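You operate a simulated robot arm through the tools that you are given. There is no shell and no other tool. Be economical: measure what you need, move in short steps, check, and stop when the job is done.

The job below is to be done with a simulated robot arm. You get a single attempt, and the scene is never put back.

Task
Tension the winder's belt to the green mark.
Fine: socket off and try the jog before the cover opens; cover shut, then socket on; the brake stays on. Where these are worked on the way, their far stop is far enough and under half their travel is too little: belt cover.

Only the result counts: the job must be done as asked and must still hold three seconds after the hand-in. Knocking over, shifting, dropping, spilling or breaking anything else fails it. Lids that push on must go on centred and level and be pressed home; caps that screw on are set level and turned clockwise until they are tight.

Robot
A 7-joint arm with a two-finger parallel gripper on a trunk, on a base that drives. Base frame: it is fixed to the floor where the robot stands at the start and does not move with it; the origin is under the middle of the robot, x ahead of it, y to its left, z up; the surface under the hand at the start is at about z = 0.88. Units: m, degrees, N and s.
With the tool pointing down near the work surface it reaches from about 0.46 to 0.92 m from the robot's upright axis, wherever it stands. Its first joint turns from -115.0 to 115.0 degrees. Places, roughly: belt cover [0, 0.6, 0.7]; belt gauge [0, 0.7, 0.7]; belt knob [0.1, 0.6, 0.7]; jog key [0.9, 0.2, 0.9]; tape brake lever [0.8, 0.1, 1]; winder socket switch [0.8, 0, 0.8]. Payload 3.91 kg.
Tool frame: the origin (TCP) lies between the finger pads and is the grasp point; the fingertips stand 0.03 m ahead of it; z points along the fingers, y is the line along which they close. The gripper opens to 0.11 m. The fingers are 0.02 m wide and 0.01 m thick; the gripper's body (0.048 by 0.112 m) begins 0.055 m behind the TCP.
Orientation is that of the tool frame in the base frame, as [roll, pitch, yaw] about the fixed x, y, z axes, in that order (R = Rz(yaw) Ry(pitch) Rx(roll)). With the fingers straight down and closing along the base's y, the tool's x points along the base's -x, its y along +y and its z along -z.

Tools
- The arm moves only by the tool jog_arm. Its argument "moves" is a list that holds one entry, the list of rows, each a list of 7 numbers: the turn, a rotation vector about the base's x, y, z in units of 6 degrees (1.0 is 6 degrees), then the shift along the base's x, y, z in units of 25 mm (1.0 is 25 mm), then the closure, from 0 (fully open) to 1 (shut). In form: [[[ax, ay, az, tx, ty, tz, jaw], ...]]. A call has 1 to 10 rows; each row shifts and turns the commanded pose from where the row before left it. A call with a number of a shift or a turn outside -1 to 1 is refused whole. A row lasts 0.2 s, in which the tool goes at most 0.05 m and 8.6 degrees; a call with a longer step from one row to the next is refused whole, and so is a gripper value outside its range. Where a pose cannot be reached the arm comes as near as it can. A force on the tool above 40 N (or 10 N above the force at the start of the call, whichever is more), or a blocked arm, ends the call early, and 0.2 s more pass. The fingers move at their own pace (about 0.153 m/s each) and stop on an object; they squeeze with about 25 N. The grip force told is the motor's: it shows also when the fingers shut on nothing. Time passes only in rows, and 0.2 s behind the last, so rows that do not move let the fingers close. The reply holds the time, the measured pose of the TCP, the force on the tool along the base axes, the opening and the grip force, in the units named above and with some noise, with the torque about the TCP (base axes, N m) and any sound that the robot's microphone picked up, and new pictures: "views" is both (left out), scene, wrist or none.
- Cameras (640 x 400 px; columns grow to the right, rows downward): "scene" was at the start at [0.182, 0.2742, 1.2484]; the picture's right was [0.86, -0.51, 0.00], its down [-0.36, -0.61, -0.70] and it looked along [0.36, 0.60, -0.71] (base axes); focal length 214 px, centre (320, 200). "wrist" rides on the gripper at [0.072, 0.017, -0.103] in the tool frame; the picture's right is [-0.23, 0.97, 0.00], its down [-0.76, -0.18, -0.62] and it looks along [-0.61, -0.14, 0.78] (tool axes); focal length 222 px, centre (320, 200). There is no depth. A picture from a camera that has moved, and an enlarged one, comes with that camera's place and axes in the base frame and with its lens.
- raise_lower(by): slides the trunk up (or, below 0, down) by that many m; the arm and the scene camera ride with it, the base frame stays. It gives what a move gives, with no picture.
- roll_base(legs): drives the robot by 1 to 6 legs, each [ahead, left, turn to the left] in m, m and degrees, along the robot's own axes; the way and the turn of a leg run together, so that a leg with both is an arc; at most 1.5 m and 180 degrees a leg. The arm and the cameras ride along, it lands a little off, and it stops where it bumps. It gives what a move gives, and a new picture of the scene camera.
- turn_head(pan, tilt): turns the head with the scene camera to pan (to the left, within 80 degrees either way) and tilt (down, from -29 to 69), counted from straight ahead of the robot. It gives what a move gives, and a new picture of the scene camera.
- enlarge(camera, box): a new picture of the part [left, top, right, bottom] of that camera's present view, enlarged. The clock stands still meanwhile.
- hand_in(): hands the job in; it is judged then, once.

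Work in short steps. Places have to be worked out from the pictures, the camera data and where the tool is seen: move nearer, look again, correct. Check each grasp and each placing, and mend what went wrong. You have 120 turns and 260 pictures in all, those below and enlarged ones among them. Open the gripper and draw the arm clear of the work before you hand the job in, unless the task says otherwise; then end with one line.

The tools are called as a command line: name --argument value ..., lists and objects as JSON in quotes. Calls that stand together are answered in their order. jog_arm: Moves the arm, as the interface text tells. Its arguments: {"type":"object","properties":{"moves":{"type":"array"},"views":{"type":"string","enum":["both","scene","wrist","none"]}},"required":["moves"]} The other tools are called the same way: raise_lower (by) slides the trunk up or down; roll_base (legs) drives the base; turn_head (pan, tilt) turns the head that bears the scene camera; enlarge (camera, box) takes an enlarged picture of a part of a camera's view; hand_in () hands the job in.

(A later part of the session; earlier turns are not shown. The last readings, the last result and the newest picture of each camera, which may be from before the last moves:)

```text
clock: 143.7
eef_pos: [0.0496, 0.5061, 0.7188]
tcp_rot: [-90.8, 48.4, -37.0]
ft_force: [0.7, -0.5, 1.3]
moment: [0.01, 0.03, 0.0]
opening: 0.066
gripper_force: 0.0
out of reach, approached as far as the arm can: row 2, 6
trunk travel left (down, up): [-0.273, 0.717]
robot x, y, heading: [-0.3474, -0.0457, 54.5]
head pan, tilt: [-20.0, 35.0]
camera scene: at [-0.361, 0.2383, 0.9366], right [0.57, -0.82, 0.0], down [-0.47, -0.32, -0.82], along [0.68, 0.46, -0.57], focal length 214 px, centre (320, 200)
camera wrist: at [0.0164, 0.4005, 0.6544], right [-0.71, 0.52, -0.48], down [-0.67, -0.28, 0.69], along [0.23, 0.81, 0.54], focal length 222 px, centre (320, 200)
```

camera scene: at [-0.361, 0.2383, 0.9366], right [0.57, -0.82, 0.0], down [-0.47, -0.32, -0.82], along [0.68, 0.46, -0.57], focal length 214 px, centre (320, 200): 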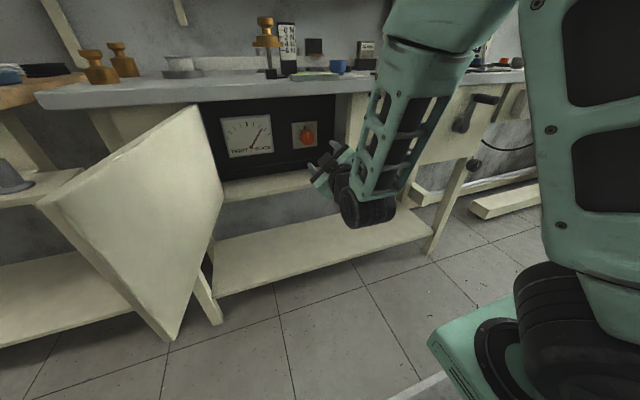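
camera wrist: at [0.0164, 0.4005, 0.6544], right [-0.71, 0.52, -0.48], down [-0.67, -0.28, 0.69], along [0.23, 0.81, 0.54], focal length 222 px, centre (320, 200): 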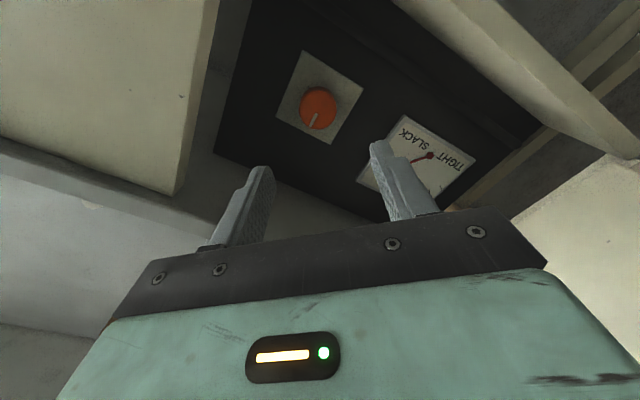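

Aligned within 4 mm. Advance 9 cm with the jaws open around the knob.

jog_arm --moves '[[[0, 0, 0, 0.46, 0.56, 0, 0.4], [0, 0, 0, 0.42, 0.58, 0, 0.4], [0, 0, 0, 0.42, 0.58, 0, 0.4], [0, 0, 0, 0.42, 0.58, 0, 0.4], [0, 0, 0, 0.42, 0.58, 0, 0.4]]]'

enlarge --camera "scene" --box '[210, 90, 370, 190]'

```text
clock: 144.9
eef_pos: [0.1009, 0.5783, 0.719]
tcp_rot: [-90.8, 48.6, -37.0]
ft_force: [0.5, 0.0, -0.5]
moment: [-0.01, -0.01, 0.0]
opening: 0.066
gripper_force: 0.0
trunk travel left (down, up): [-0.273, 0.717]
robot x, y, heading: [-0.3468, -0.0446, 54.5]
head pan, tilt: [-20.0, 35.0]
camera scene: at [-0.361, 0.2383, 0.9366], right [0.57, -0.82, 0.0], down [-0.47, -0.32, -0.82], along [0.68, 0.46, -0.57], focal length 214 px, centre (320, 200)
camera wrist: at [0.0698, 0.4732, 0.6548], right [-0.71, 0.52, -0.47], down [-0.66, -0.28, 0.69], along [0.23, 0.81, 0.54], focal length 222 px, centre (320, 200)
```

scene: 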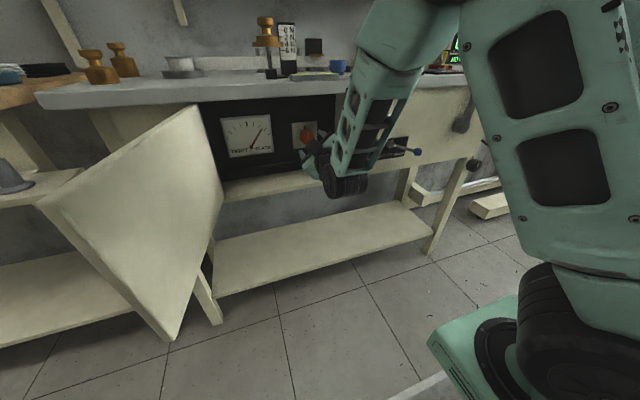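
wrist: 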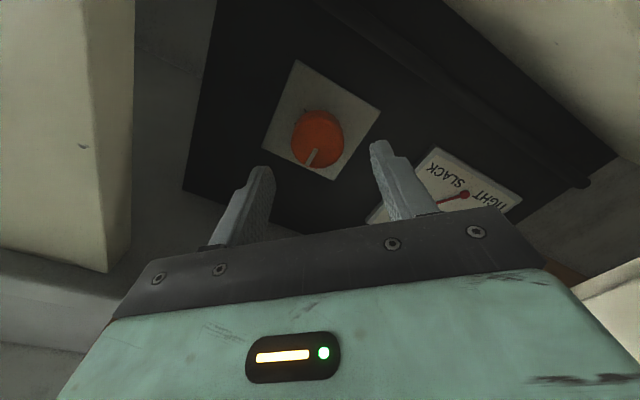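

```text
4.00 times, centred on (290, 140) of scene
camera zoom: at [-0.361, 0.2383, 0.9366], right [0.57, -0.82, 0.0], down [-0.47, -0.32, -0.82], along [0.68, 0.46, -0.57], focal length 858 px, centre (440, 440)
```

zoom: 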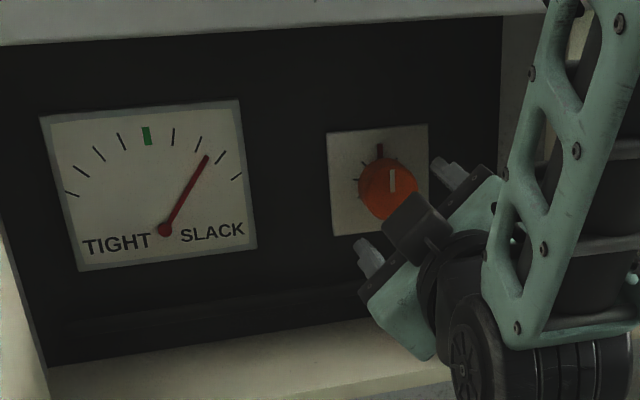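

Lined up; advance another 5 cm, then creep.

jog_arm --moves '[[[0, 0, 0, 0.36, 0.23, 0, 0.4], [0, 0, 0, 0.3, 0.36, 0, 0.4], [0, 0, 0, 0.27, 0.37, 0, 0.4], [0, 0, 0, 0.27, 0.37, 0, 0.4], [0, 0, 0, 0.12, 0.16, 0, 0.4]]]'

enlarge --camera "scene" --box '[210, 90, 370, 190]'

```text
clock: 146.1
eef_pos: [0.136, 0.6148, 0.7195]
tcp_rot: [-90.9, 48.6, -37.1]
ft_force: [-0.2, -0.4, -0.1]
moment: [-0.01, 0.02, 0.01]
opening: 0.0659
gripper_force: 0.0
trunk travel left (down, up): [-0.273, 0.717]
robot x, y, heading: [-0.3528, -0.0474, 54.2]
head pan, tilt: [-20.0, 35.0]
camera scene: at [-0.361, 0.2383, 0.9366], right [0.57, -0.82, 0.0], down [-0.47, -0.32, -0.82], along [0.68, 0.46, -0.57], focal length 214 px, centre (320, 200)
camera wrist: at [0.1031, 0.51, 0.6546], right [-0.71, 0.52, -0.47], down [-0.66, -0.28, 0.69], along [0.23, 0.81, 0.54], focal length 222 px, centre (320, 200)
```

scene: 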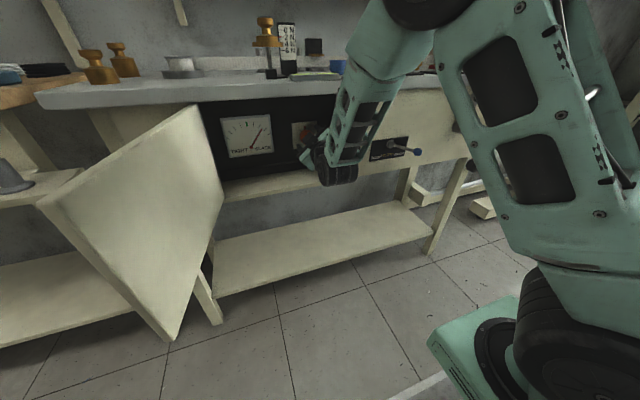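
wrist: 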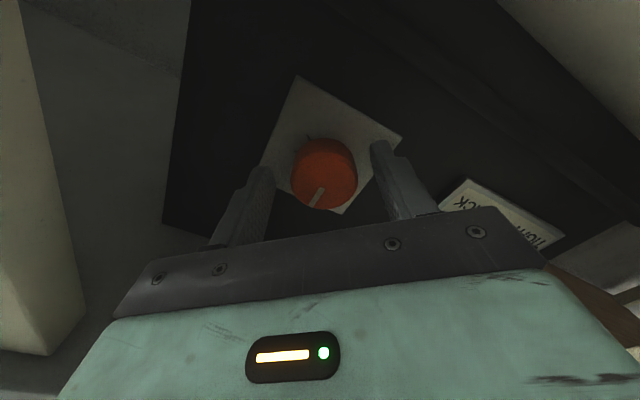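

```text
4.00 times, centred on (290, 140) of scene
camera zoom: at [-0.361, 0.2383, 0.9366], right [0.57, -0.82, 0.0], down [-0.47, -0.32, -0.82], along [0.68, 0.46, -0.57], focal length 858 px, centre (440, 440)
```

zoom: 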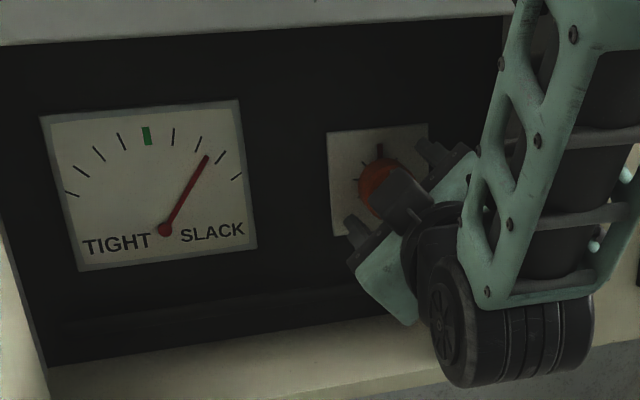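

Knob front is between the fingers. Close on it.

jog_arm --moves '[[[0, 0, 0, 0, 0, 0, 0.6], [0, 0, 0, 0, 0, 0, 0.9], [0, 0, 0, 0, 0, 0, 1]]]' --views "wrist"

```text
clock: 146.9
eef_pos: [0.1352, 0.6157, 0.7179]
tcp_rot: [-91.0, 48.6, -37.0]
ft_force: [-6.3, 7.5, -8.6]
moment: [0.22, -0.15, -0.12]
opening: 0.0415
gripper_force: 45.3
trunk travel left (down, up): [-0.273, 0.717]
robot x, y, heading: [-0.3472, -0.0439, 54.5]
head pan, tilt: [-20.0, 35.0]
camera wrist: at [0.102, 0.5106, 0.6537], right [-0.71, 0.52, -0.47], down [-0.66, -0.28, 0.7], along [0.23, 0.81, 0.54], focal length 222 px, centre (320, 200)
```

wrist: 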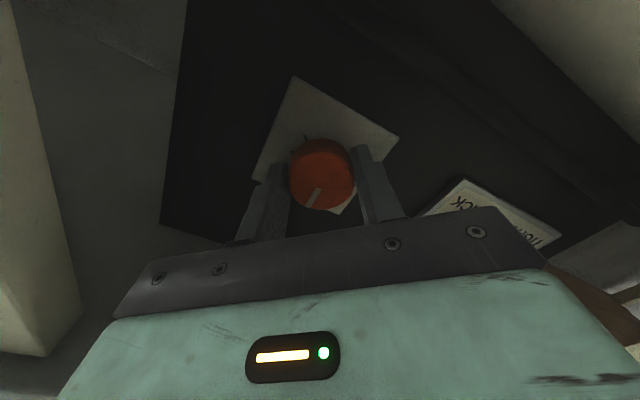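

Gripped (41 mm knob). Turn clockwise 12° and watch the needle.

jog_arm --moves '[[[0.588, 0.809, 0, 0, 0, 0, 1], [0.588, 0.809, 0, 0, 0, 0, 1]]]' --views "none"

enlarge --camera "scene" --box '[210, 90, 370, 190]'

```text
clock: 147.5
eef_pos: [0.1347, 0.6164, 0.7171]
tcp_rot: [-91.5, 60.5, -37.4]
ft_force: [-11.5, 6.7, -13.0]
moment: [0.62, -0.49, 0.27]
opening: 0.0414
gripper_force: 45.6
trunk travel left (down, up): [-0.273, 0.717]
robot x, y, heading: [-0.3449, -0.0455, 54.4]
head pan, tilt: [-20.0, 35.0]
```

```text
4.00 times, centred on (290, 140) of scene
camera zoom: at [-0.3611, 0.2388, 0.9363], right [0.57, -0.82, 0.0], down [-0.47, -0.33, -0.82], along [0.68, 0.46, -0.57], focal length 858 px, centre (440, 440)
```

zoom: 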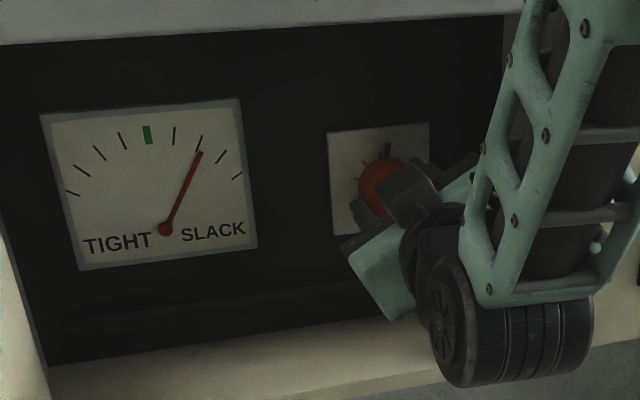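

Needle moved toward green (~5° for 12°). About 85° more to turn; continue.

jog_arm --moves '[[[0.588, 0.809, 0, 0, 0, 0, 1], [0.588, 0.809, 0, 0, 0, 0, 1], [0.588, 0.809, 0, 0, 0, 0, 1], [0.588, 0.809, 0, 0, 0, 0, 1], [0.588, 0.809, 0, 0, 0, 0, 1]]]' --views "none"

enlarge --camera "scene" --box '[210, 90, 370, 190]'

```text
clock: 148.7
eef_pos: [0.132, 0.6162, 0.719]
tcp_rot: [135.0, 89.1, -170.7]
ft_force: [-22.9, 14.3, -11.3]
moment: [-0.49, 0.29, 0.11]
opening: 0.0407
gripper_force: 44.5
trunk travel left (down, up): [-0.273, 0.717]
robot x, y, heading: [-0.3493, -0.0433, 54.6]
head pan, tilt: [-20.0, 35.0]
```

```text
4.00 times, centred on (290, 140) of scene
camera zoom: at [-0.3614, 0.2389, 0.9364], right [0.57, -0.82, 0.0], down [-0.47, -0.33, -0.82], along [0.68, 0.46, -0.57], focal length 858 px, centre (440, 440)
```

zoom: 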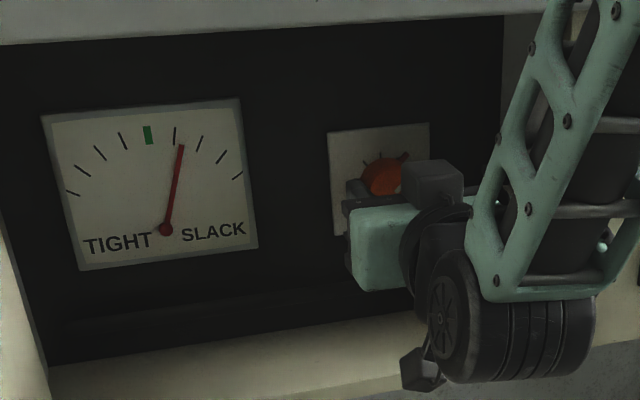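

Needle ~10°, about 45° of knob left. Ease the side load slightly and continue 24°.

jog_arm --moves '[[[0.588, 0.809, 0, -0.1, 0.07, -0.06, 1], [0.588, 0.809, 0, 0, 0, 0, 1], [0.588, 0.809, 0, 0, 0, 0, 1], [0.588, 0.809, 0, 0, 0, 0, 1]]]' --views "none"

enlarge --camera "scene" --box '[210, 90, 370, 190]'

```text
clock: 149.7
eef_pos: [0.1336, 0.6181, 0.7195]
tcp_rot: [90.8, 65.3, 145.0]
ft_force: [-17.1, 10.3, 4.4]
moment: [-0.17, 0.09, 0.2]
opening: 0.0406
gripper_force: 44.4
trunk travel left (down, up): [-0.273, 0.717]
robot x, y, heading: [-0.349, -0.0467, 54.1]
head pan, tilt: [-20.0, 35.0]
```

```text
4.00 times, centred on (290, 140) of scene
camera zoom: at [-0.3614, 0.2385, 0.9366], right [0.57, -0.82, 0.0], down [-0.47, -0.33, -0.82], along [0.68, 0.46, -0.57], focal length 858 px, centre (440, 440)
```

zoom: 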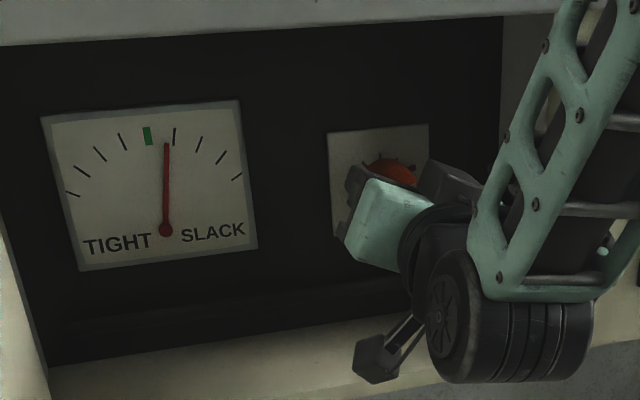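

Needle at vertical; ~11° to green. Continue 18°.

jog_arm --moves '[[[0.588, 0.809, 0, -0.05, 0.04, 0, 1], [0.588, 0.809, 0, 0, 0, 0, 1], [0.588, 0.809, 0, 0, 0, 0, 1]]]' --views "none"

enlarge --camera "scene" --box '[210, 90, 370, 190]'

```text
clock: 150.5
eef_pos: [0.1337, 0.6174, 0.7186]
tcp_rot: [90.3, 47.2, 144.6]
ft_force: [-9.8, 6.0, 14.8]
moment: [-0.78, 0.49, 0.62]
opening: 0.041
gripper_force: 45.4
trunk travel left (down, up): [-0.273, 0.717]
robot x, y, heading: [-0.3465, -0.0486, 54.4]
head pan, tilt: [-20.0, 35.0]
```

```text
4.00 times, centred on (290, 140) of scene
camera zoom: at [-0.3613, 0.2381, 0.9368], right [0.57, -0.82, 0.0], down [-0.47, -0.32, -0.82], along [0.68, 0.46, -0.57], focal length 858 px, centre (440, 440)
```

zoom: 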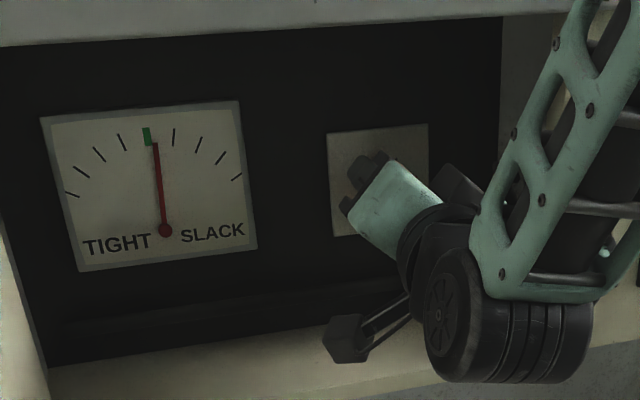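

Needle at -7°, green at -11.4°: about 10° more.

jog_arm --moves '[[[0.5, 0.69, 0, 0, 0, 0, 1], [0.44, 0.61, 0, 0, 0, 0, 1]]]' --views "none"

enlarge --camera "scene" --box '[215, 110, 279, 150]'

```text
clock: 151.1
eef_pos: [0.1331, 0.6174, 0.7191]
tcp_rot: [90.2, 37.7, 144.5]
ft_force: [-7.4, 4.9, 16.0]
moment: [-0.14, 0.08, -0.12]
opening: 0.0407
gripper_force: 45.1
trunk travel left (down, up): [-0.273, 0.717]
robot x, y, heading: [-0.3475, -0.0465, 54.4]
head pan, tilt: [-20.0, 35.0]
```

```text
10.00 times, centred on (247, 130) of scene
camera zoom: at [-0.3614, 0.238, 0.9368], right [0.57, -0.82, 0.0], down [-0.47, -0.32, -0.82], along [0.68, 0.46, -0.57], focal length 2145 px, centre (1050, 900)
```

zoom: 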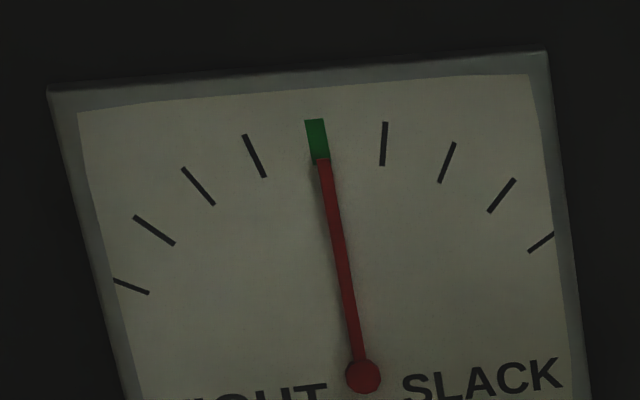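

Needle is on the green mark. Release and recheck.

jog_arm --moves '[[[0, 0, 0, 0, 0, 0, 0.5], [0, 0, 0, 0, 0, 0, 0.4], [0, 0, 0, 0, 0, 0, 0.4]]]' --views "none"

enlarge --camera "scene" --box '[215, 110, 279, 150]'

```text
clock: 151.9
eef_pos: [0.1338, 0.6172, 0.717]
tcp_rot: [90.4, 37.8, 144.9]
ft_force: [-0.8, -0.1, -0.1]
moment: [-0.02, 0.04, -0.02]
opening: 0.0662
gripper_force: 0.1
trunk travel left (down, up): [-0.273, 0.717]
robot x, y, heading: [-0.3475, -0.0476, 54.5]
head pan, tilt: [-20.0, 35.0]
```

```text
10.00 times, centred on (247, 130) of scene
camera zoom: at [-0.3609, 0.2383, 0.9366], right [0.57, -0.82, 0.0], down [-0.47, -0.32, -0.82], along [0.68, 0.46, -0.57], focal length 2145 px, centre (1050, 900)
```

zoom: 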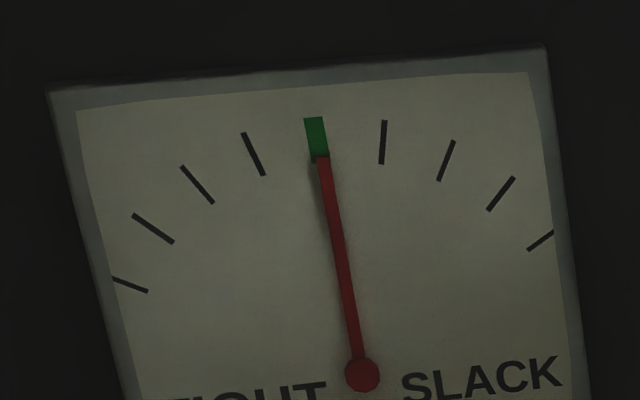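

Holds on the green mark. Retreat straight back.

jog_arm --moves '[[[0, 0, 0, -0.23, -0.32, 0, 0.4], [0, 0, 0, -0.35, -0.485, 0, 0.4], [0, 0, 0, -0.47, -0.647, 0, 0.4], [0, 0, 0, -0.47, -0.647, 0, 0.4], [0, 0, 0, -0.47, -0.647, 0, 0.4], [0, 0, 0, -0.47, -0.647, 0, 0.4], [0, 0, 0, -0.47, -0.647, 0, 0.4], [0, 0, 0, -0.47, -0.647, 0, 0.4]]]'

```text
clock: 153.7
eef_pos: [0.0484, 0.5072, 0.7178]
tcp_rot: [90.5, 37.7, 144.8]
ft_force: [0.4, -0.4, -0.4]
moment: [-0.02, 0.01, 0.05]
opening: 0.0658
gripper_force: 0.0
out of reach, approached as far as the arm can: row 8
trunk travel left (down, up): [-0.273, 0.717]
robot x, y, heading: [-0.3485, -0.0463, 54.5]
head pan, tilt: [-20.0, 35.0]
camera scene: at [-0.3609, 0.2383, 0.9366], right [0.57, -0.82, 0.0], down [-0.47, -0.32, -0.82], along [0.68, 0.46, -0.57], focal length 214 px, centre (320, 200)
camera wrist: at [-0.0667, 0.4616, 0.6871], right [-0.34, 0.25, 0.91], down [0.22, -0.92, 0.33], along [0.92, 0.31, 0.26], focal length 222 px, centre (320, 200)
```

scene: 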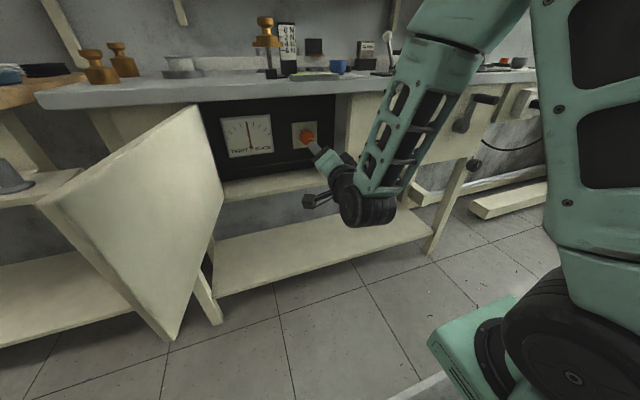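
wrist: 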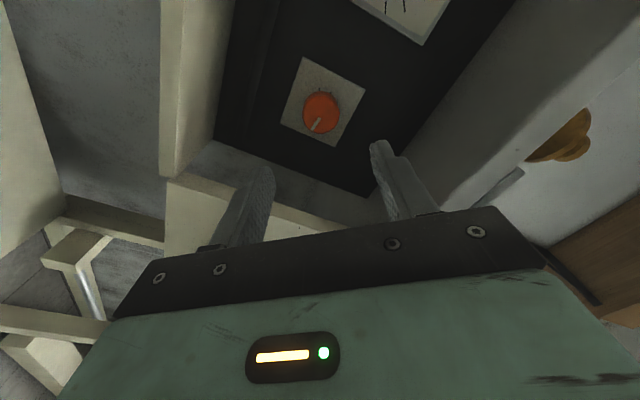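

Gauge set; now the cover must be shut. Unroll the tool, raise the trunk, and return to tool-down posture.

jog_arm --moves '[[[-0.57, -0.785, 0, 0, 0, 0, 1], [-0.57, -0.785, 0, 0, 0, 0, 1], [-0.57, -0.785, 0, 0, 0, 0, 1], [-0.57, -0.785, 0, 0, 0, 0, 1], [-0.57, -0.785, 0, 0, 0, 0, 1], [-0.57, -0.785, 0, 0, 0, 0, 1], [-0.57, -0.785, 0, 0, 0, 0, 1], [-0.57, -0.785, 0, 0, 0, 0, 1], [-0.57, -0.785, 0, 0, 0, 0, 1]]]' --views "none"

raise_lower --by 0.33

jog_arm --moves '[[[-0.809, 0.588, 0, -0.3, -0.41, 0, 1], [-0.809, 0.588, 0, -0.3, -0.41, 0, 1], [-0.809, 0.588, 0, -0.3, -0.41, 0, 1], [-0.809, 0.588, 0, -0.3, -0.41, 0, 1], [-0.809, 0.588, 0, -0.3, -0.41, 0, 1], [-0.809, 0.588, 0, -0.3, -0.41, 0, 1], [-0.809, 0.588, 0, -0.3, -0.41, 0, 1], [-0.809, 0.588, 0, -0.3, -0.41, 0, 1], [-0.809, 0.588, 0, -0.3, -0.41, 0, 1], [-0.809, 0.588, 0, -0.3, -0.41, 0, 1]]]' --views "none"

jog_arm --moves '[[[-0.809, 0.588, 0, 0, 0, 0, 1], [-0.809, 0.588, 0, 0, 0, 0, 1], [-0.809, 0.588, 0, 0, 0, 0, 1], [-0.809, 0.588, 0, 0, 0, 0, 1], [-0.809, 0.588, 0, 0, 0, 0, 1]]]'

```text
clock: 155.7
eef_pos: [0.0483, 0.5058, 0.7181]
tcp_rot: [-154.4, 89.4, -100.4]
ft_force: [-0.9, -0.7, 0.3]
moment: [0.0, 0.05, 0.04]
opening: 0.0002
gripper_force: 25.0
trunk travel left (down, up): [-0.273, 0.717]
robot x, y, heading: [-0.3457, -0.0456, 54.6]
head pan, tilt: [-20.0, 35.0]
```

```text
clock: 159.0
eef_pos: [0.0484, 0.5076, 1.0483]
tcp_rot: [-163.3, 89.4, -109.3]
ft_force: [-0.2, 0.6, 0.7]
moment: [-0.02, -0.04, 0.0]
opening: 0.0
gripper_force: 24.7
trunk travel left (down, up): [-0.603, 0.387]
robot x, y, heading: [-0.3499, -0.0484, 54.5]
head pan, tilt: [-20.0, 35.0]
```

```text
clock: 161.2
eef_pos: [-0.0256, 0.4163, 1.0505]
tcp_rot: [180.0, 29.4, -125.7]
ft_force: [0.2, 0.7, 0.8]
moment: [0.02, 0.0, 0.0]
opening: 0.0001
gripper_force: 25.3
out of reach, approached as far as the arm can: row 1, 2
trunk travel left (down, up): [-0.603, 0.387]
robot x, y, heading: [-0.346, -0.0443, 54.4]
head pan, tilt: [-20.0, 35.0]
```

```text
clock: 162.4
eef_pos: [-0.0254, 0.405, 1.0586]
tcp_rot: [179.4, 3.5, -126.1]
ft_force: [-1.1, 0.0, -0.3]
moment: [-0.02, -0.09, 0.01]
opening: 0.0
gripper_force: 25.0
out of reach, approached as far as the arm can: row 3, 5
trunk travel left (down, up): [-0.603, 0.387]
robot x, y, heading: [-0.3506, -0.0452, 54.6]
head pan, tilt: [-20.0, 35.0]
camera scene: at [-0.3615, 0.2385, 1.2666], right [0.57, -0.82, 0.0], down [-0.47, -0.32, -0.82], along [0.68, 0.46, -0.57], focal length 214 px, centre (320, 200)
camera wrist: at [-0.0844, 0.3507, 1.1579], right [-0.65, 0.76, 0.02], down [0.57, 0.48, 0.67], along [0.49, 0.45, -0.74], focal length 222 px, centre (320, 200)
```

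scene: 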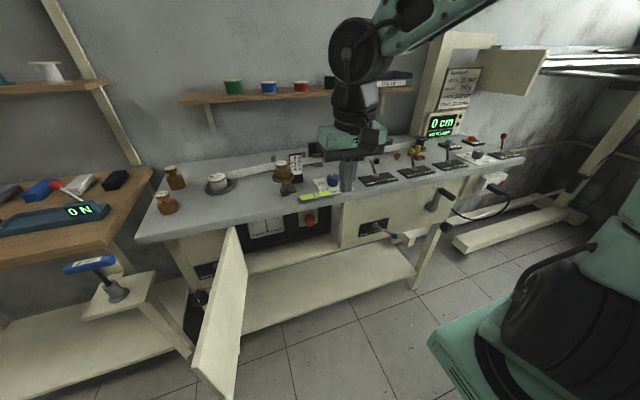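
wrist: 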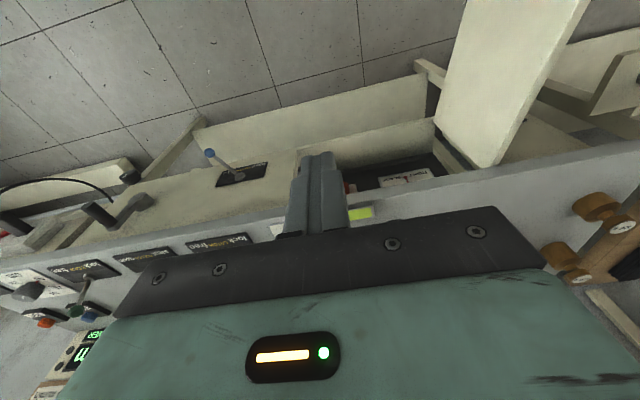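

Door stands at ~100°, hinge at u≈-0.52. Drive left 0.37 with the tool high, to get outside the door.

roll_base --legs '[[0, 0.37, 0]]'

jog_arm --moves '[[[0, 0, 0, -0.4, -0.55, 0, 1], [0, 0, 0, -0.4, -0.55, 0, 1]]]'

```text
clock: 164.7
eef_pos: [-0.327, 0.6201, 1.0594]
tcp_rot: [179.4, 3.5, -126.1]
ft_force: [0.2, 0.1, -1.1]
moment: [-0.03, 0.0, 0.0]
opening: 0.0
gripper_force: 24.9
trunk travel left (down, up): [-0.603, 0.387]
robot x, y, heading: [-0.6466, 0.1676, 54.2]
head pan, tilt: [-20.0, 35.0]
camera scene: at [-0.662, 0.4539, 1.2666], right [0.56, -0.83, 0.0], down [-0.47, -0.32, -0.82], along [0.68, 0.46, -0.57], focal length 214 px, centre (320, 200)
```

scene: 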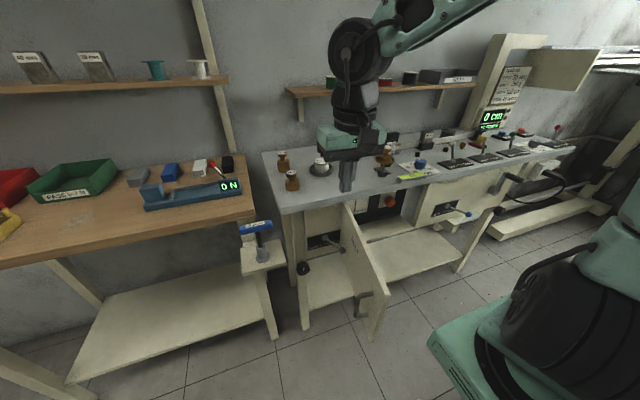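

```text
clock: 165.3
eef_pos: [-0.3469, 0.5926, 1.0603]
tcp_rot: [179.5, 3.5, -126.2]
ft_force: [-0.3, 0.7, -0.6]
moment: [0.01, 0.02, 0.01]
opening: 0.0
gripper_force: 24.3
trunk travel left (down, up): [-0.603, 0.387]
robot x, y, heading: [-0.6504, 0.1676, 54.6]
head pan, tilt: [-20.0, 35.0]
camera scene: at [-0.6618, 0.454, 1.2666], right [0.56, -0.83, 0.0], down [-0.47, -0.32, -0.82], along [0.68, 0.46, -0.57], focal length 214 px, centre (320, 200)
camera wrist: at [-0.4054, 0.5378, 1.1579], right [-0.65, 0.76, 0.02], down [0.57, 0.47, 0.67], along [0.49, 0.45, -0.74], focal length 222 px, centre (320, 200)
```

scene: 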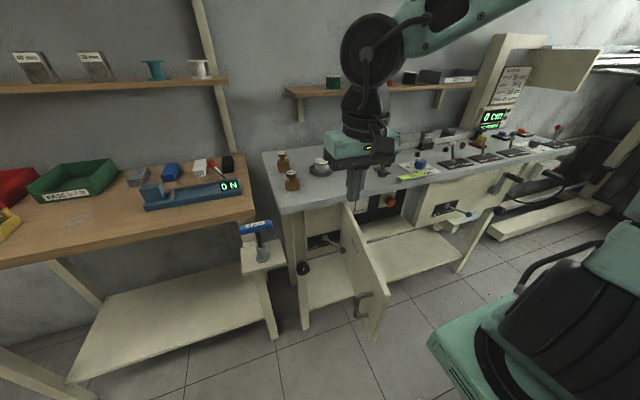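
wrist: 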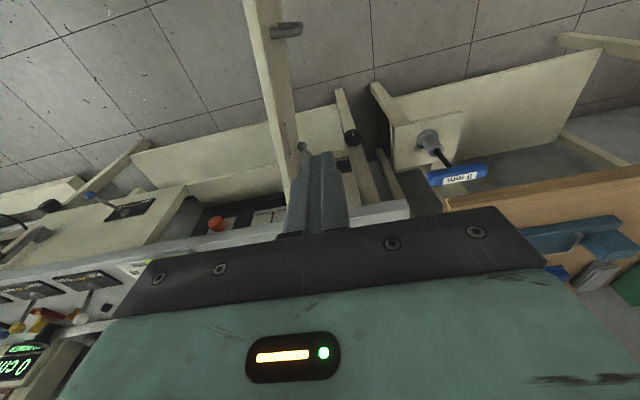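

The tool is just outside the door, about 5 cm clear. Lower 0.24.

raise_lower --by -0.24

roll_base --legs '[[0, -0.13, 0]]'

```text
clock: 167.8
eef_pos: [-0.347, 0.5919, 0.8186]
tcp_rot: [179.4, 3.5, -126.1]
ft_force: [0.2, -0.7, 0.2]
moment: [-0.01, 0.0, 0.01]
opening: 0.0
gripper_force: 24.6
trunk travel left (down, up): [-0.363, 0.627]
robot x, y, heading: [-0.6562, 0.1714, 54.7]
head pan, tilt: [-20.0, 35.0]
```

```text
clock: 169.1
eef_pos: [-0.2393, 0.5156, 0.8196]
tcp_rot: [179.5, 3.5, -126.3]
ft_force: [-0.2, 0.5, -0.8]
moment: [-0.02, -0.02, 0.02]
opening: 0.0
gripper_force: 24.5
trunk travel left (down, up): [-0.363, 0.627]
robot x, y, heading: [-0.5456, 0.092, 54.2]
head pan, tilt: [-20.0, 35.0]
camera scene: at [-0.555, 0.3774, 1.0266], right [0.56, -0.83, 0.0], down [-0.47, -0.32, -0.82], along [0.68, 0.46, -0.57], focal length 214 px, centre (320, 200)
```

scene: 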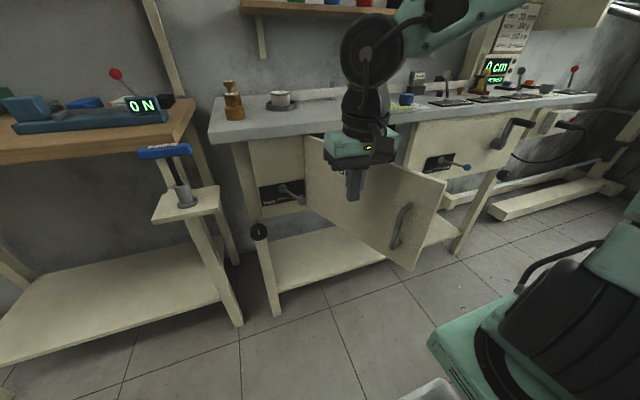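

The door follows easily. Continue right and ahead to swing it further shut.

roll_base --legs '[[0.03, -0.12, 0], [0.07, -0.06, 0]]'

```text
clock: 171.1
eef_pos: [-0.034, 0.4907, 0.8187]
tcp_rot: [179.4, 3.6, -126.1]
ft_force: [-0.4, -0.9, -0.3]
moment: [0.02, 0.02, 0.01]
opening: 0.0
gripper_force: 25.7
trunk travel left (down, up): [-0.363, 0.627]
robot x, y, heading: [-0.3381, 0.0681, 54.6]
head pan, tilt: [-20.0, 35.0]
camera scene: at [-0.3495, 0.3529, 1.0266], right [0.56, -0.83, 0.0], down [-0.47, -0.32, -0.82], along [0.68, 0.46, -0.57], focal length 214 px, centre (320, 200)
```

scene: 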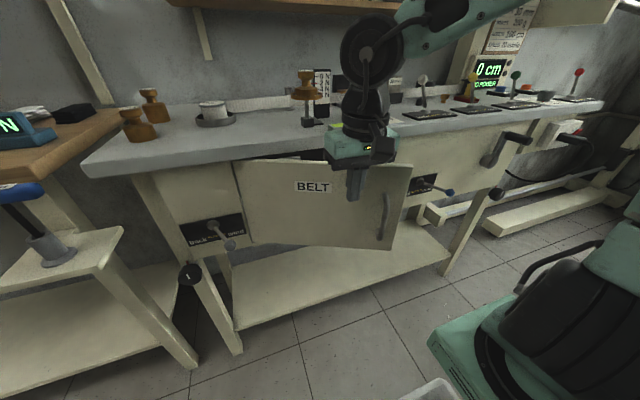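

Door ~15° open. Pitch the tool forward 45°, lower, and shift toward the handle side for the final push.

jog_arm --moves '[[[0.809, -0.588, 0, -0.1, -0.15, 0, 1], [0.809, -0.588, 0, -0.1, -0.15, 0, 1], [0.809, -0.588, 0, -0.1, -0.15, 0, 1], [0.809, -0.588, 0, -0.1, -0.15, 0, 1], [0.809, -0.588, 0, -0.1, -0.15, 0, 1], [0.809, -0.588, 0, -0.1, -0.15, 0, 1], [0.809, -0.588, 0, -0.1, -0.15, 0, 1], [0.809, -0.588, 0, -0.1, -0.15, 0, 1]]]' --views "none"

raise_lower --by -0.06

jog_arm --moves '[[[0, 0, 0, 0, 0, 0, 1]]]'

```text
clock: 172.9
eef_pos: [-0.0561, 0.5133, 0.8507]
tcp_rot: [179.3, 51.3, -126.3]
ft_force: [0.6, -0.3, -0.3]
moment: [-0.04, 0.02, -0.03]
opening: 0.0002
gripper_force: 25.2
out of reach, approached as far as the arm can: row 5, 6, 7, 8
trunk travel left (down, up): [-0.363, 0.627]
robot x, y, heading: [-0.3343, 0.0721, 54.2]
head pan, tilt: [-20.0, 35.0]
```

```text
clock: 173.9
eef_pos: [-0.0582, 0.5127, 0.7891]
tcp_rot: [179.4, 51.4, -126.4]
ft_force: [-0.2, 0.5, -0.1]
moment: [-0.01, -0.02, 0.02]
opening: 0.0002
gripper_force: 25.0
trunk travel left (down, up): [-0.303, 0.687]
robot x, y, heading: [-0.3352, 0.0693, 54.7]
head pan, tilt: [-20.0, 35.0]
```

```text
clock: 174.3
eef_pos: [-0.0557, 0.5131, 0.7905]
tcp_rot: [179.4, 51.4, -126.3]
ft_force: [0.4, 0.7, 0.6]
moment: [0.06, 0.0, 0.0]
opening: 0.0
gripper_force: 25.3
trunk travel left (down, up): [-0.303, 0.687]
robot x, y, heading: [-0.3389, 0.0682, 54.3]
head pan, tilt: [-20.0, 35.0]
camera scene: at [-0.3495, 0.3529, 0.9666], right [0.56, -0.83, 0.0], down [-0.47, -0.32, -0.82], along [0.68, 0.46, -0.57], focal length 214 px, centre (320, 200)
camera wrist: at [-0.144, 0.4203, 0.7978], right [-0.71, 0.68, 0.18], down [0.14, -0.12, 0.98], along [0.69, 0.72, -0.02], focal length 222 px, centre (320, 200)
```

scene: 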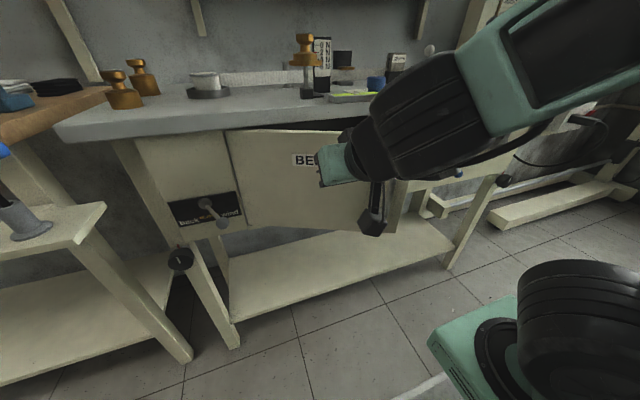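
wrist: 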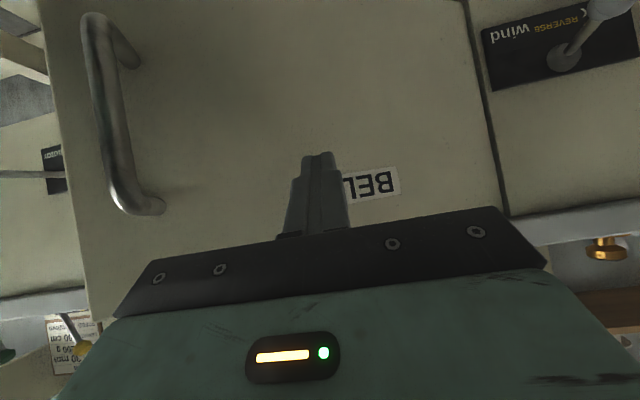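

Shift right 5 cm, then push forward with the arm under force guard.

roll_base --legs '[[0, -0.055, 0]]'

jog_arm --moves '[[[0, 0, 0, 0.29, 0.4, 0, 1], [0, 0, 0, 0.29, 0.4, 0, 1], [0, 0, 0, 0.29, 0.4, 0, 1], [0, 0, 0, 0.29, 0.4, 0, 1], [0, 0, 0, 0.29, 0.4, 0, 1], [0, 0, 0, 0.29, 0.4, 0, 1], [0, 0, 0, 0.29, 0.4, 0, 1], [0, 0, 0, 0.29, 0.4, 0, 1], [0, 0, 0, 0.29, 0.4, 0, 1]]]'

```text
clock: 175.2
eef_pos: [-0.0113, 0.4806, 0.7896]
tcp_rot: [179.5, 51.4, -126.3]
ft_force: [0.2, -1.0, 0.3]
moment: [0.02, -0.01, -0.01]
opening: 0.0
gripper_force: 25.0
trunk travel left (down, up): [-0.303, 0.687]
robot x, y, heading: [-0.292, 0.0369, 54.3]
head pan, tilt: [-20.0, 35.0]
camera scene: at [-0.3044, 0.3204, 0.9666], right [0.56, -0.83, 0.0], down [-0.47, -0.32, -0.82], along [0.68, 0.46, -0.57], focal length 214 px, centre (320, 200)
```

scene: 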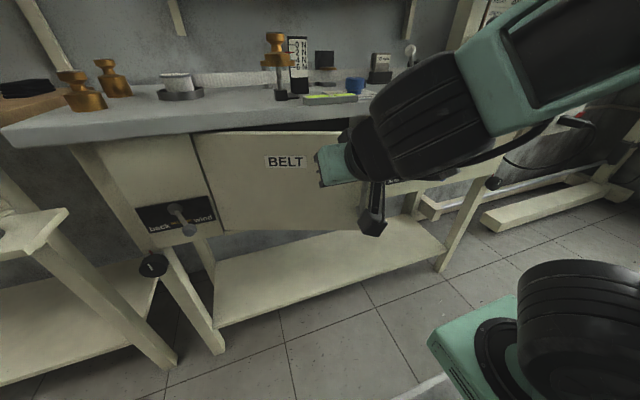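

```text
clock: 177.3
eef_pos: [0.0511, 0.5678, 0.7881]
tcp_rot: [179.3, 51.2, -126.4]
ft_force: [-8.3, -15.2, 5.5]
moment: [0.01, 0.0, -0.02]
opening: 0.0002
gripper_force: 25.0
trunk travel left (down, up): [-0.303, 0.687]
robot x, y, heading: [-0.2939, 0.0336, 54.4]
head pan, tilt: [-20.0, 35.0]
stopped in row 9: the force on the tool passed its limit at 44 N (the readings are from after the stop); the commanded pose is now the measured one
camera scene: at [-0.3049, 0.3194, 0.9668], right [0.56, -0.83, 0.0], down [-0.47, -0.32, -0.82], along [0.68, 0.46, -0.57], focal length 214 px, centre (320, 200)
camera wrist: at [-0.036, 0.475, 0.7969], right [-0.71, 0.68, 0.18], down [0.15, -0.12, 0.98], along [0.69, 0.72, -0.02], focal length 222 px, centre (320, 200)
```

scene: 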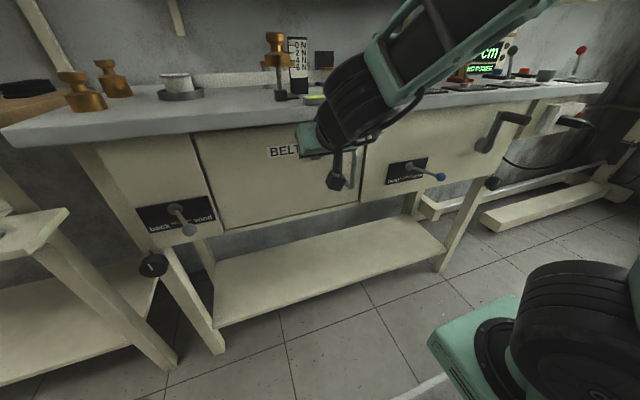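
wrist: 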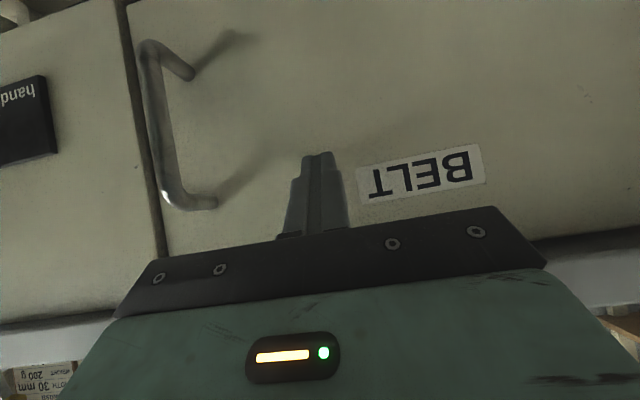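

The cover sits flush. Back the base off and enlarge to verify.

roll_base --legs '[[-0.11, 0, 0]]'

enlarge --camera "scene" --box '[160, 100, 480, 300]'

```text
clock: 178.5
eef_pos: [-0.0118, 0.479, 0.7877]
tcp_rot: [179.4, 51.2, -126.3]
ft_force: [-0.4, 0.3, -0.4]
moment: [-0.01, 0.05, 0.04]
opening: 0.0002
gripper_force: 25.4
trunk travel left (down, up): [-0.303, 0.687]
robot x, y, heading: [-0.3562, -0.0545, 54.0]
head pan, tilt: [-20.0, 35.0]
camera scene: at [-0.3686, 0.2311, 0.9666], right [0.56, -0.83, 0.0], down [-0.47, -0.32, -0.82], along [0.68, 0.46, -0.57], focal length 214 px, centre (320, 200)
```

scene: 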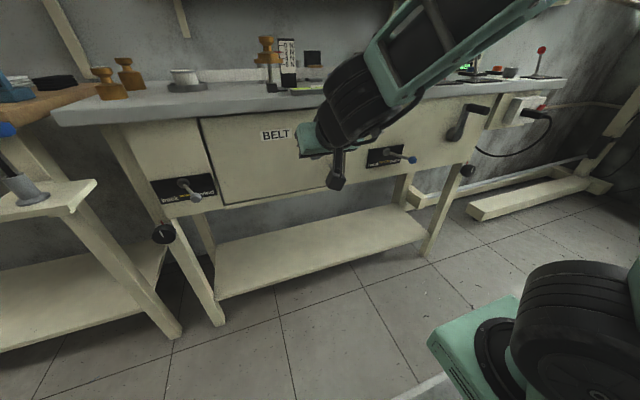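

```text
2.00 times, centred on (320, 200) of scene
camera zoom: at [-0.3686, 0.2311, 0.9666], right [0.56, -0.83, 0.0], down [-0.47, -0.32, -0.82], along [0.68, 0.46, -0.57], focal length 429 px, centre (320, 200)
```

zoom: 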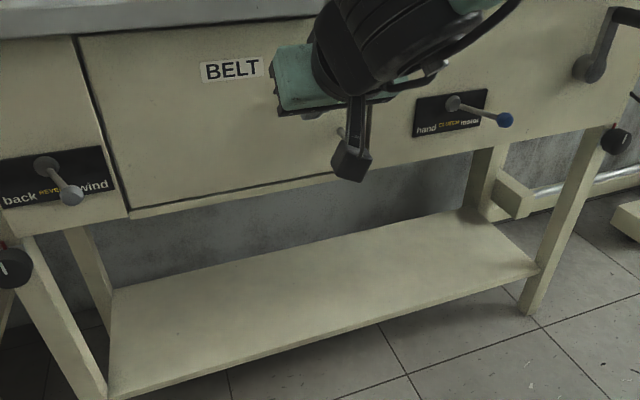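

Cover is shut flush. Raise, finish pitching to horizontal and roll the tool for the socket.

raise_lower --by 0.27

jog_arm --moves '[[[0.809, -0.588, 0, 0, 0, 0, 1], [0.809, -0.588, 0, 0, 0, 0, 1], [0.809, -0.588, 0, 0, 0, 0, 1], [0.809, -0.588, 0, 0, 0, 0, 1], [0.809, -0.588, 0, 0, 0, 0, 1], [0.809, -0.588, 0, 0, 0, 0, 1], [0.4, -0.29, 0, 0, 0, 0, 1]]]' --views "none"

jog_arm --moves '[[[-0.588, -0.809, 0, 0, 0, 0, 1], [-0.588, -0.809, 0, 0, 0, 0, 1], [-0.588, -0.809, 0, 0, 0, 0, 1], [-0.588, -0.809, 0, 0, 0, 0, 1], [-0.588, -0.809, 0, 0, 0, 0, 1], [-0.588, -0.809, 0, 0, 0, 0, 1], [-0.588, -0.809, 0, 0, 0, 0, 1], [-0.588, -0.809, 0, 0, 0, 0, 1], [-0.588, -0.809, 0, 0, 0, 0, 1], [-0.588, -0.809, 0, 0, 0, 0, 1]]]' --views "none"

jog_arm --moves '[[[-0.588, -0.809, 0, 0, 0, 0, 1], [-0.588, -0.809, 0, 0, 0, 0, 1], [-0.588, -0.809, 0, 0, 0, 0, 1], [-0.588, -0.809, 0, 0, 0, 0, 1], [-0.588, -0.809, 0, 0, 0, 0, 1]]]'

```text
clock: 181.3
eef_pos: [-0.0122, 0.4803, 1.0584]
tcp_rot: [179.3, 51.2, -126.3]
ft_force: [0.4, -0.4, -0.4]
moment: [0.01, 0.0, 0.03]
opening: 0.0
gripper_force: 25.5
trunk travel left (down, up): [-0.573, 0.417]
robot x, y, heading: [-0.3594, -0.0535, 54.0]
head pan, tilt: [-20.0, 35.0]
```

```text
clock: 182.9
eef_pos: [-0.0124, 0.4968, 1.0623]
tcp_rot: [38.2, 89.6, 92.7]
ft_force: [0.3, -0.3, -0.3]
moment: [0.01, 0.0, 0.01]
opening: 0.0
gripper_force: 24.8
out of reach, approached as far as the arm can: row 5, 6
trunk travel left (down, up): [-0.573, 0.417]
robot x, y, heading: [-0.3542, -0.051, 54.4]
head pan, tilt: [-20.0, 35.0]
```

```text
clock: 185.1
eef_pos: [-0.0118, 0.4973, 1.0638]
tcp_rot: [-90.4, 30.1, -35.9]
ft_force: [-0.1, -0.7, 0.4]
moment: [-0.02, -0.03, 0.01]
opening: 0.0
gripper_force: 25.3
trunk travel left (down, up): [-0.573, 0.417]
robot x, y, heading: [-0.3572, -0.0514, 54.2]
head pan, tilt: [-20.0, 35.0]
```

```text
clock: 186.3
eef_pos: [-0.0123, 0.4951, 1.0629]
tcp_rot: [-90.5, 0.1, -35.8]
ft_force: [0.0, 0.0, 0.9]
moment: [0.01, 0.0, 0.01]
opening: 0.0002
gripper_force: 24.5
trunk travel left (down, up): [-0.573, 0.417]
robot x, y, heading: [-0.3529, -0.0514, 54.2]
head pan, tilt: [-20.0, 35.0]
camera scene: at [-0.3686, 0.2311, 1.2366], right [0.56, -0.83, 0.0], down [-0.47, -0.32, -0.82], along [0.68, 0.46, -0.57], focal length 214 px, centre (320, 200)
camera wrist: at [-0.0144, 0.3692, 1.0467], right [-0.19, 0.13, -0.97], down [-0.98, -0.06, 0.18], along [-0.03, 0.99, 0.14], focal length 222 px, centre (320, 200)
```

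scene: 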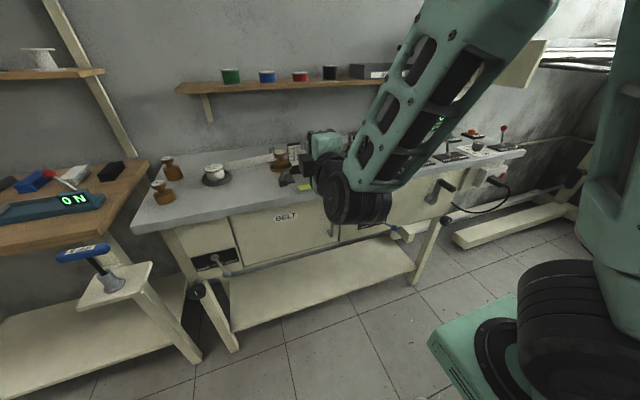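
wrist: 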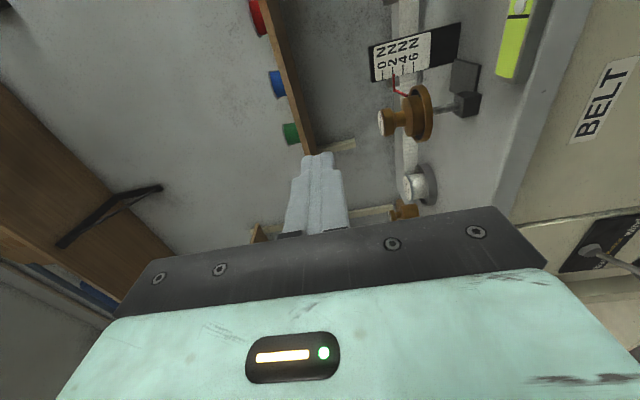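

Tool ready. Drive right 0.8 m along the bench at this height, then look.

roll_base --legs '[[0, -0.8, 0]]'

jog_arm --moves '[[[0, 0, 0, 0.4, -0.3, 0, 1], [0, 0, 0, 0.4, -0.3, 0, 1]]]' --views "wrist"

```text
clock: 190.5
eef_pos: [0.635, 0.0284, 1.0628]
tcp_rot: [-90.5, 0.2, -36.1]
ft_force: [0.2, 0.2, -0.2]
moment: [-0.01, 0.0, 0.01]
opening: 0.0002
gripper_force: 25.4
trunk travel left (down, up): [-0.573, 0.417]
robot x, y, heading: [0.2893, -0.5188, 54.1]
head pan, tilt: [-20.0, 35.0]
camera scene: at [0.2785, -0.2353, 1.2366], right [0.56, -0.83, 0.0], down [-0.48, -0.32, -0.82], along [0.68, 0.46, -0.57], focal length 214 px, centre (320, 200)
```

scene: 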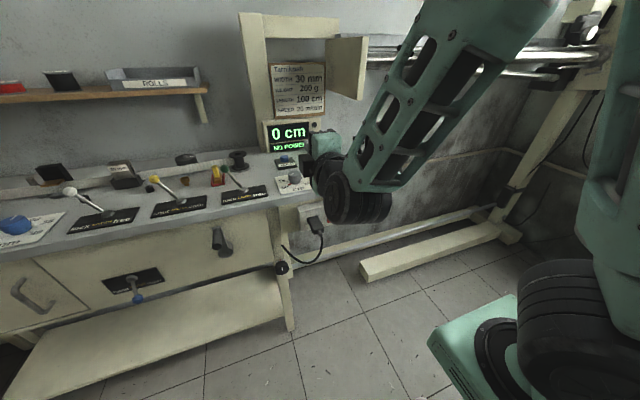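

```text
clock: 191.1
eef_pos: [0.6556, 0.0267, 1.0666]
tcp_rot: [-90.5, 0.2, -36.2]
ft_force: [0.3, 0.6, 0.0]
moment: [0.01, -0.02, -0.01]
opening: 0.0
gripper_force: 25.4
out of reach, approached as far as the arm can: row 1, 2
trunk travel left (down, up): [-0.573, 0.417]
robot x, y, heading: [0.2908, -0.5191, 53.7]
head pan, tilt: [-20.0, 35.0]
camera wrist: at [0.6534, -0.1004, 1.05], right [-0.19, 0.13, -0.97], down [-0.98, -0.05, 0.19], along [-0.03, 0.99, 0.14], focal length 222 px, centre (320, 200)
```

wrist: 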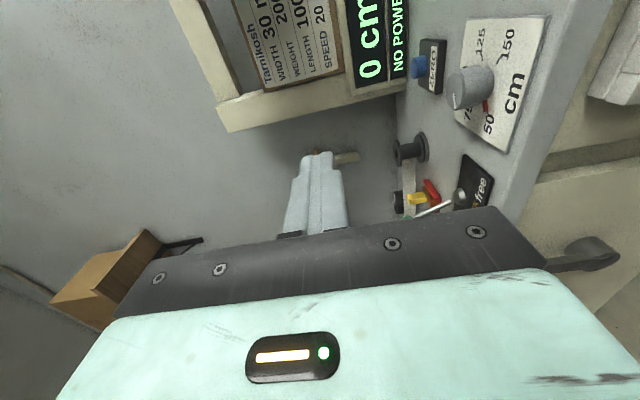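

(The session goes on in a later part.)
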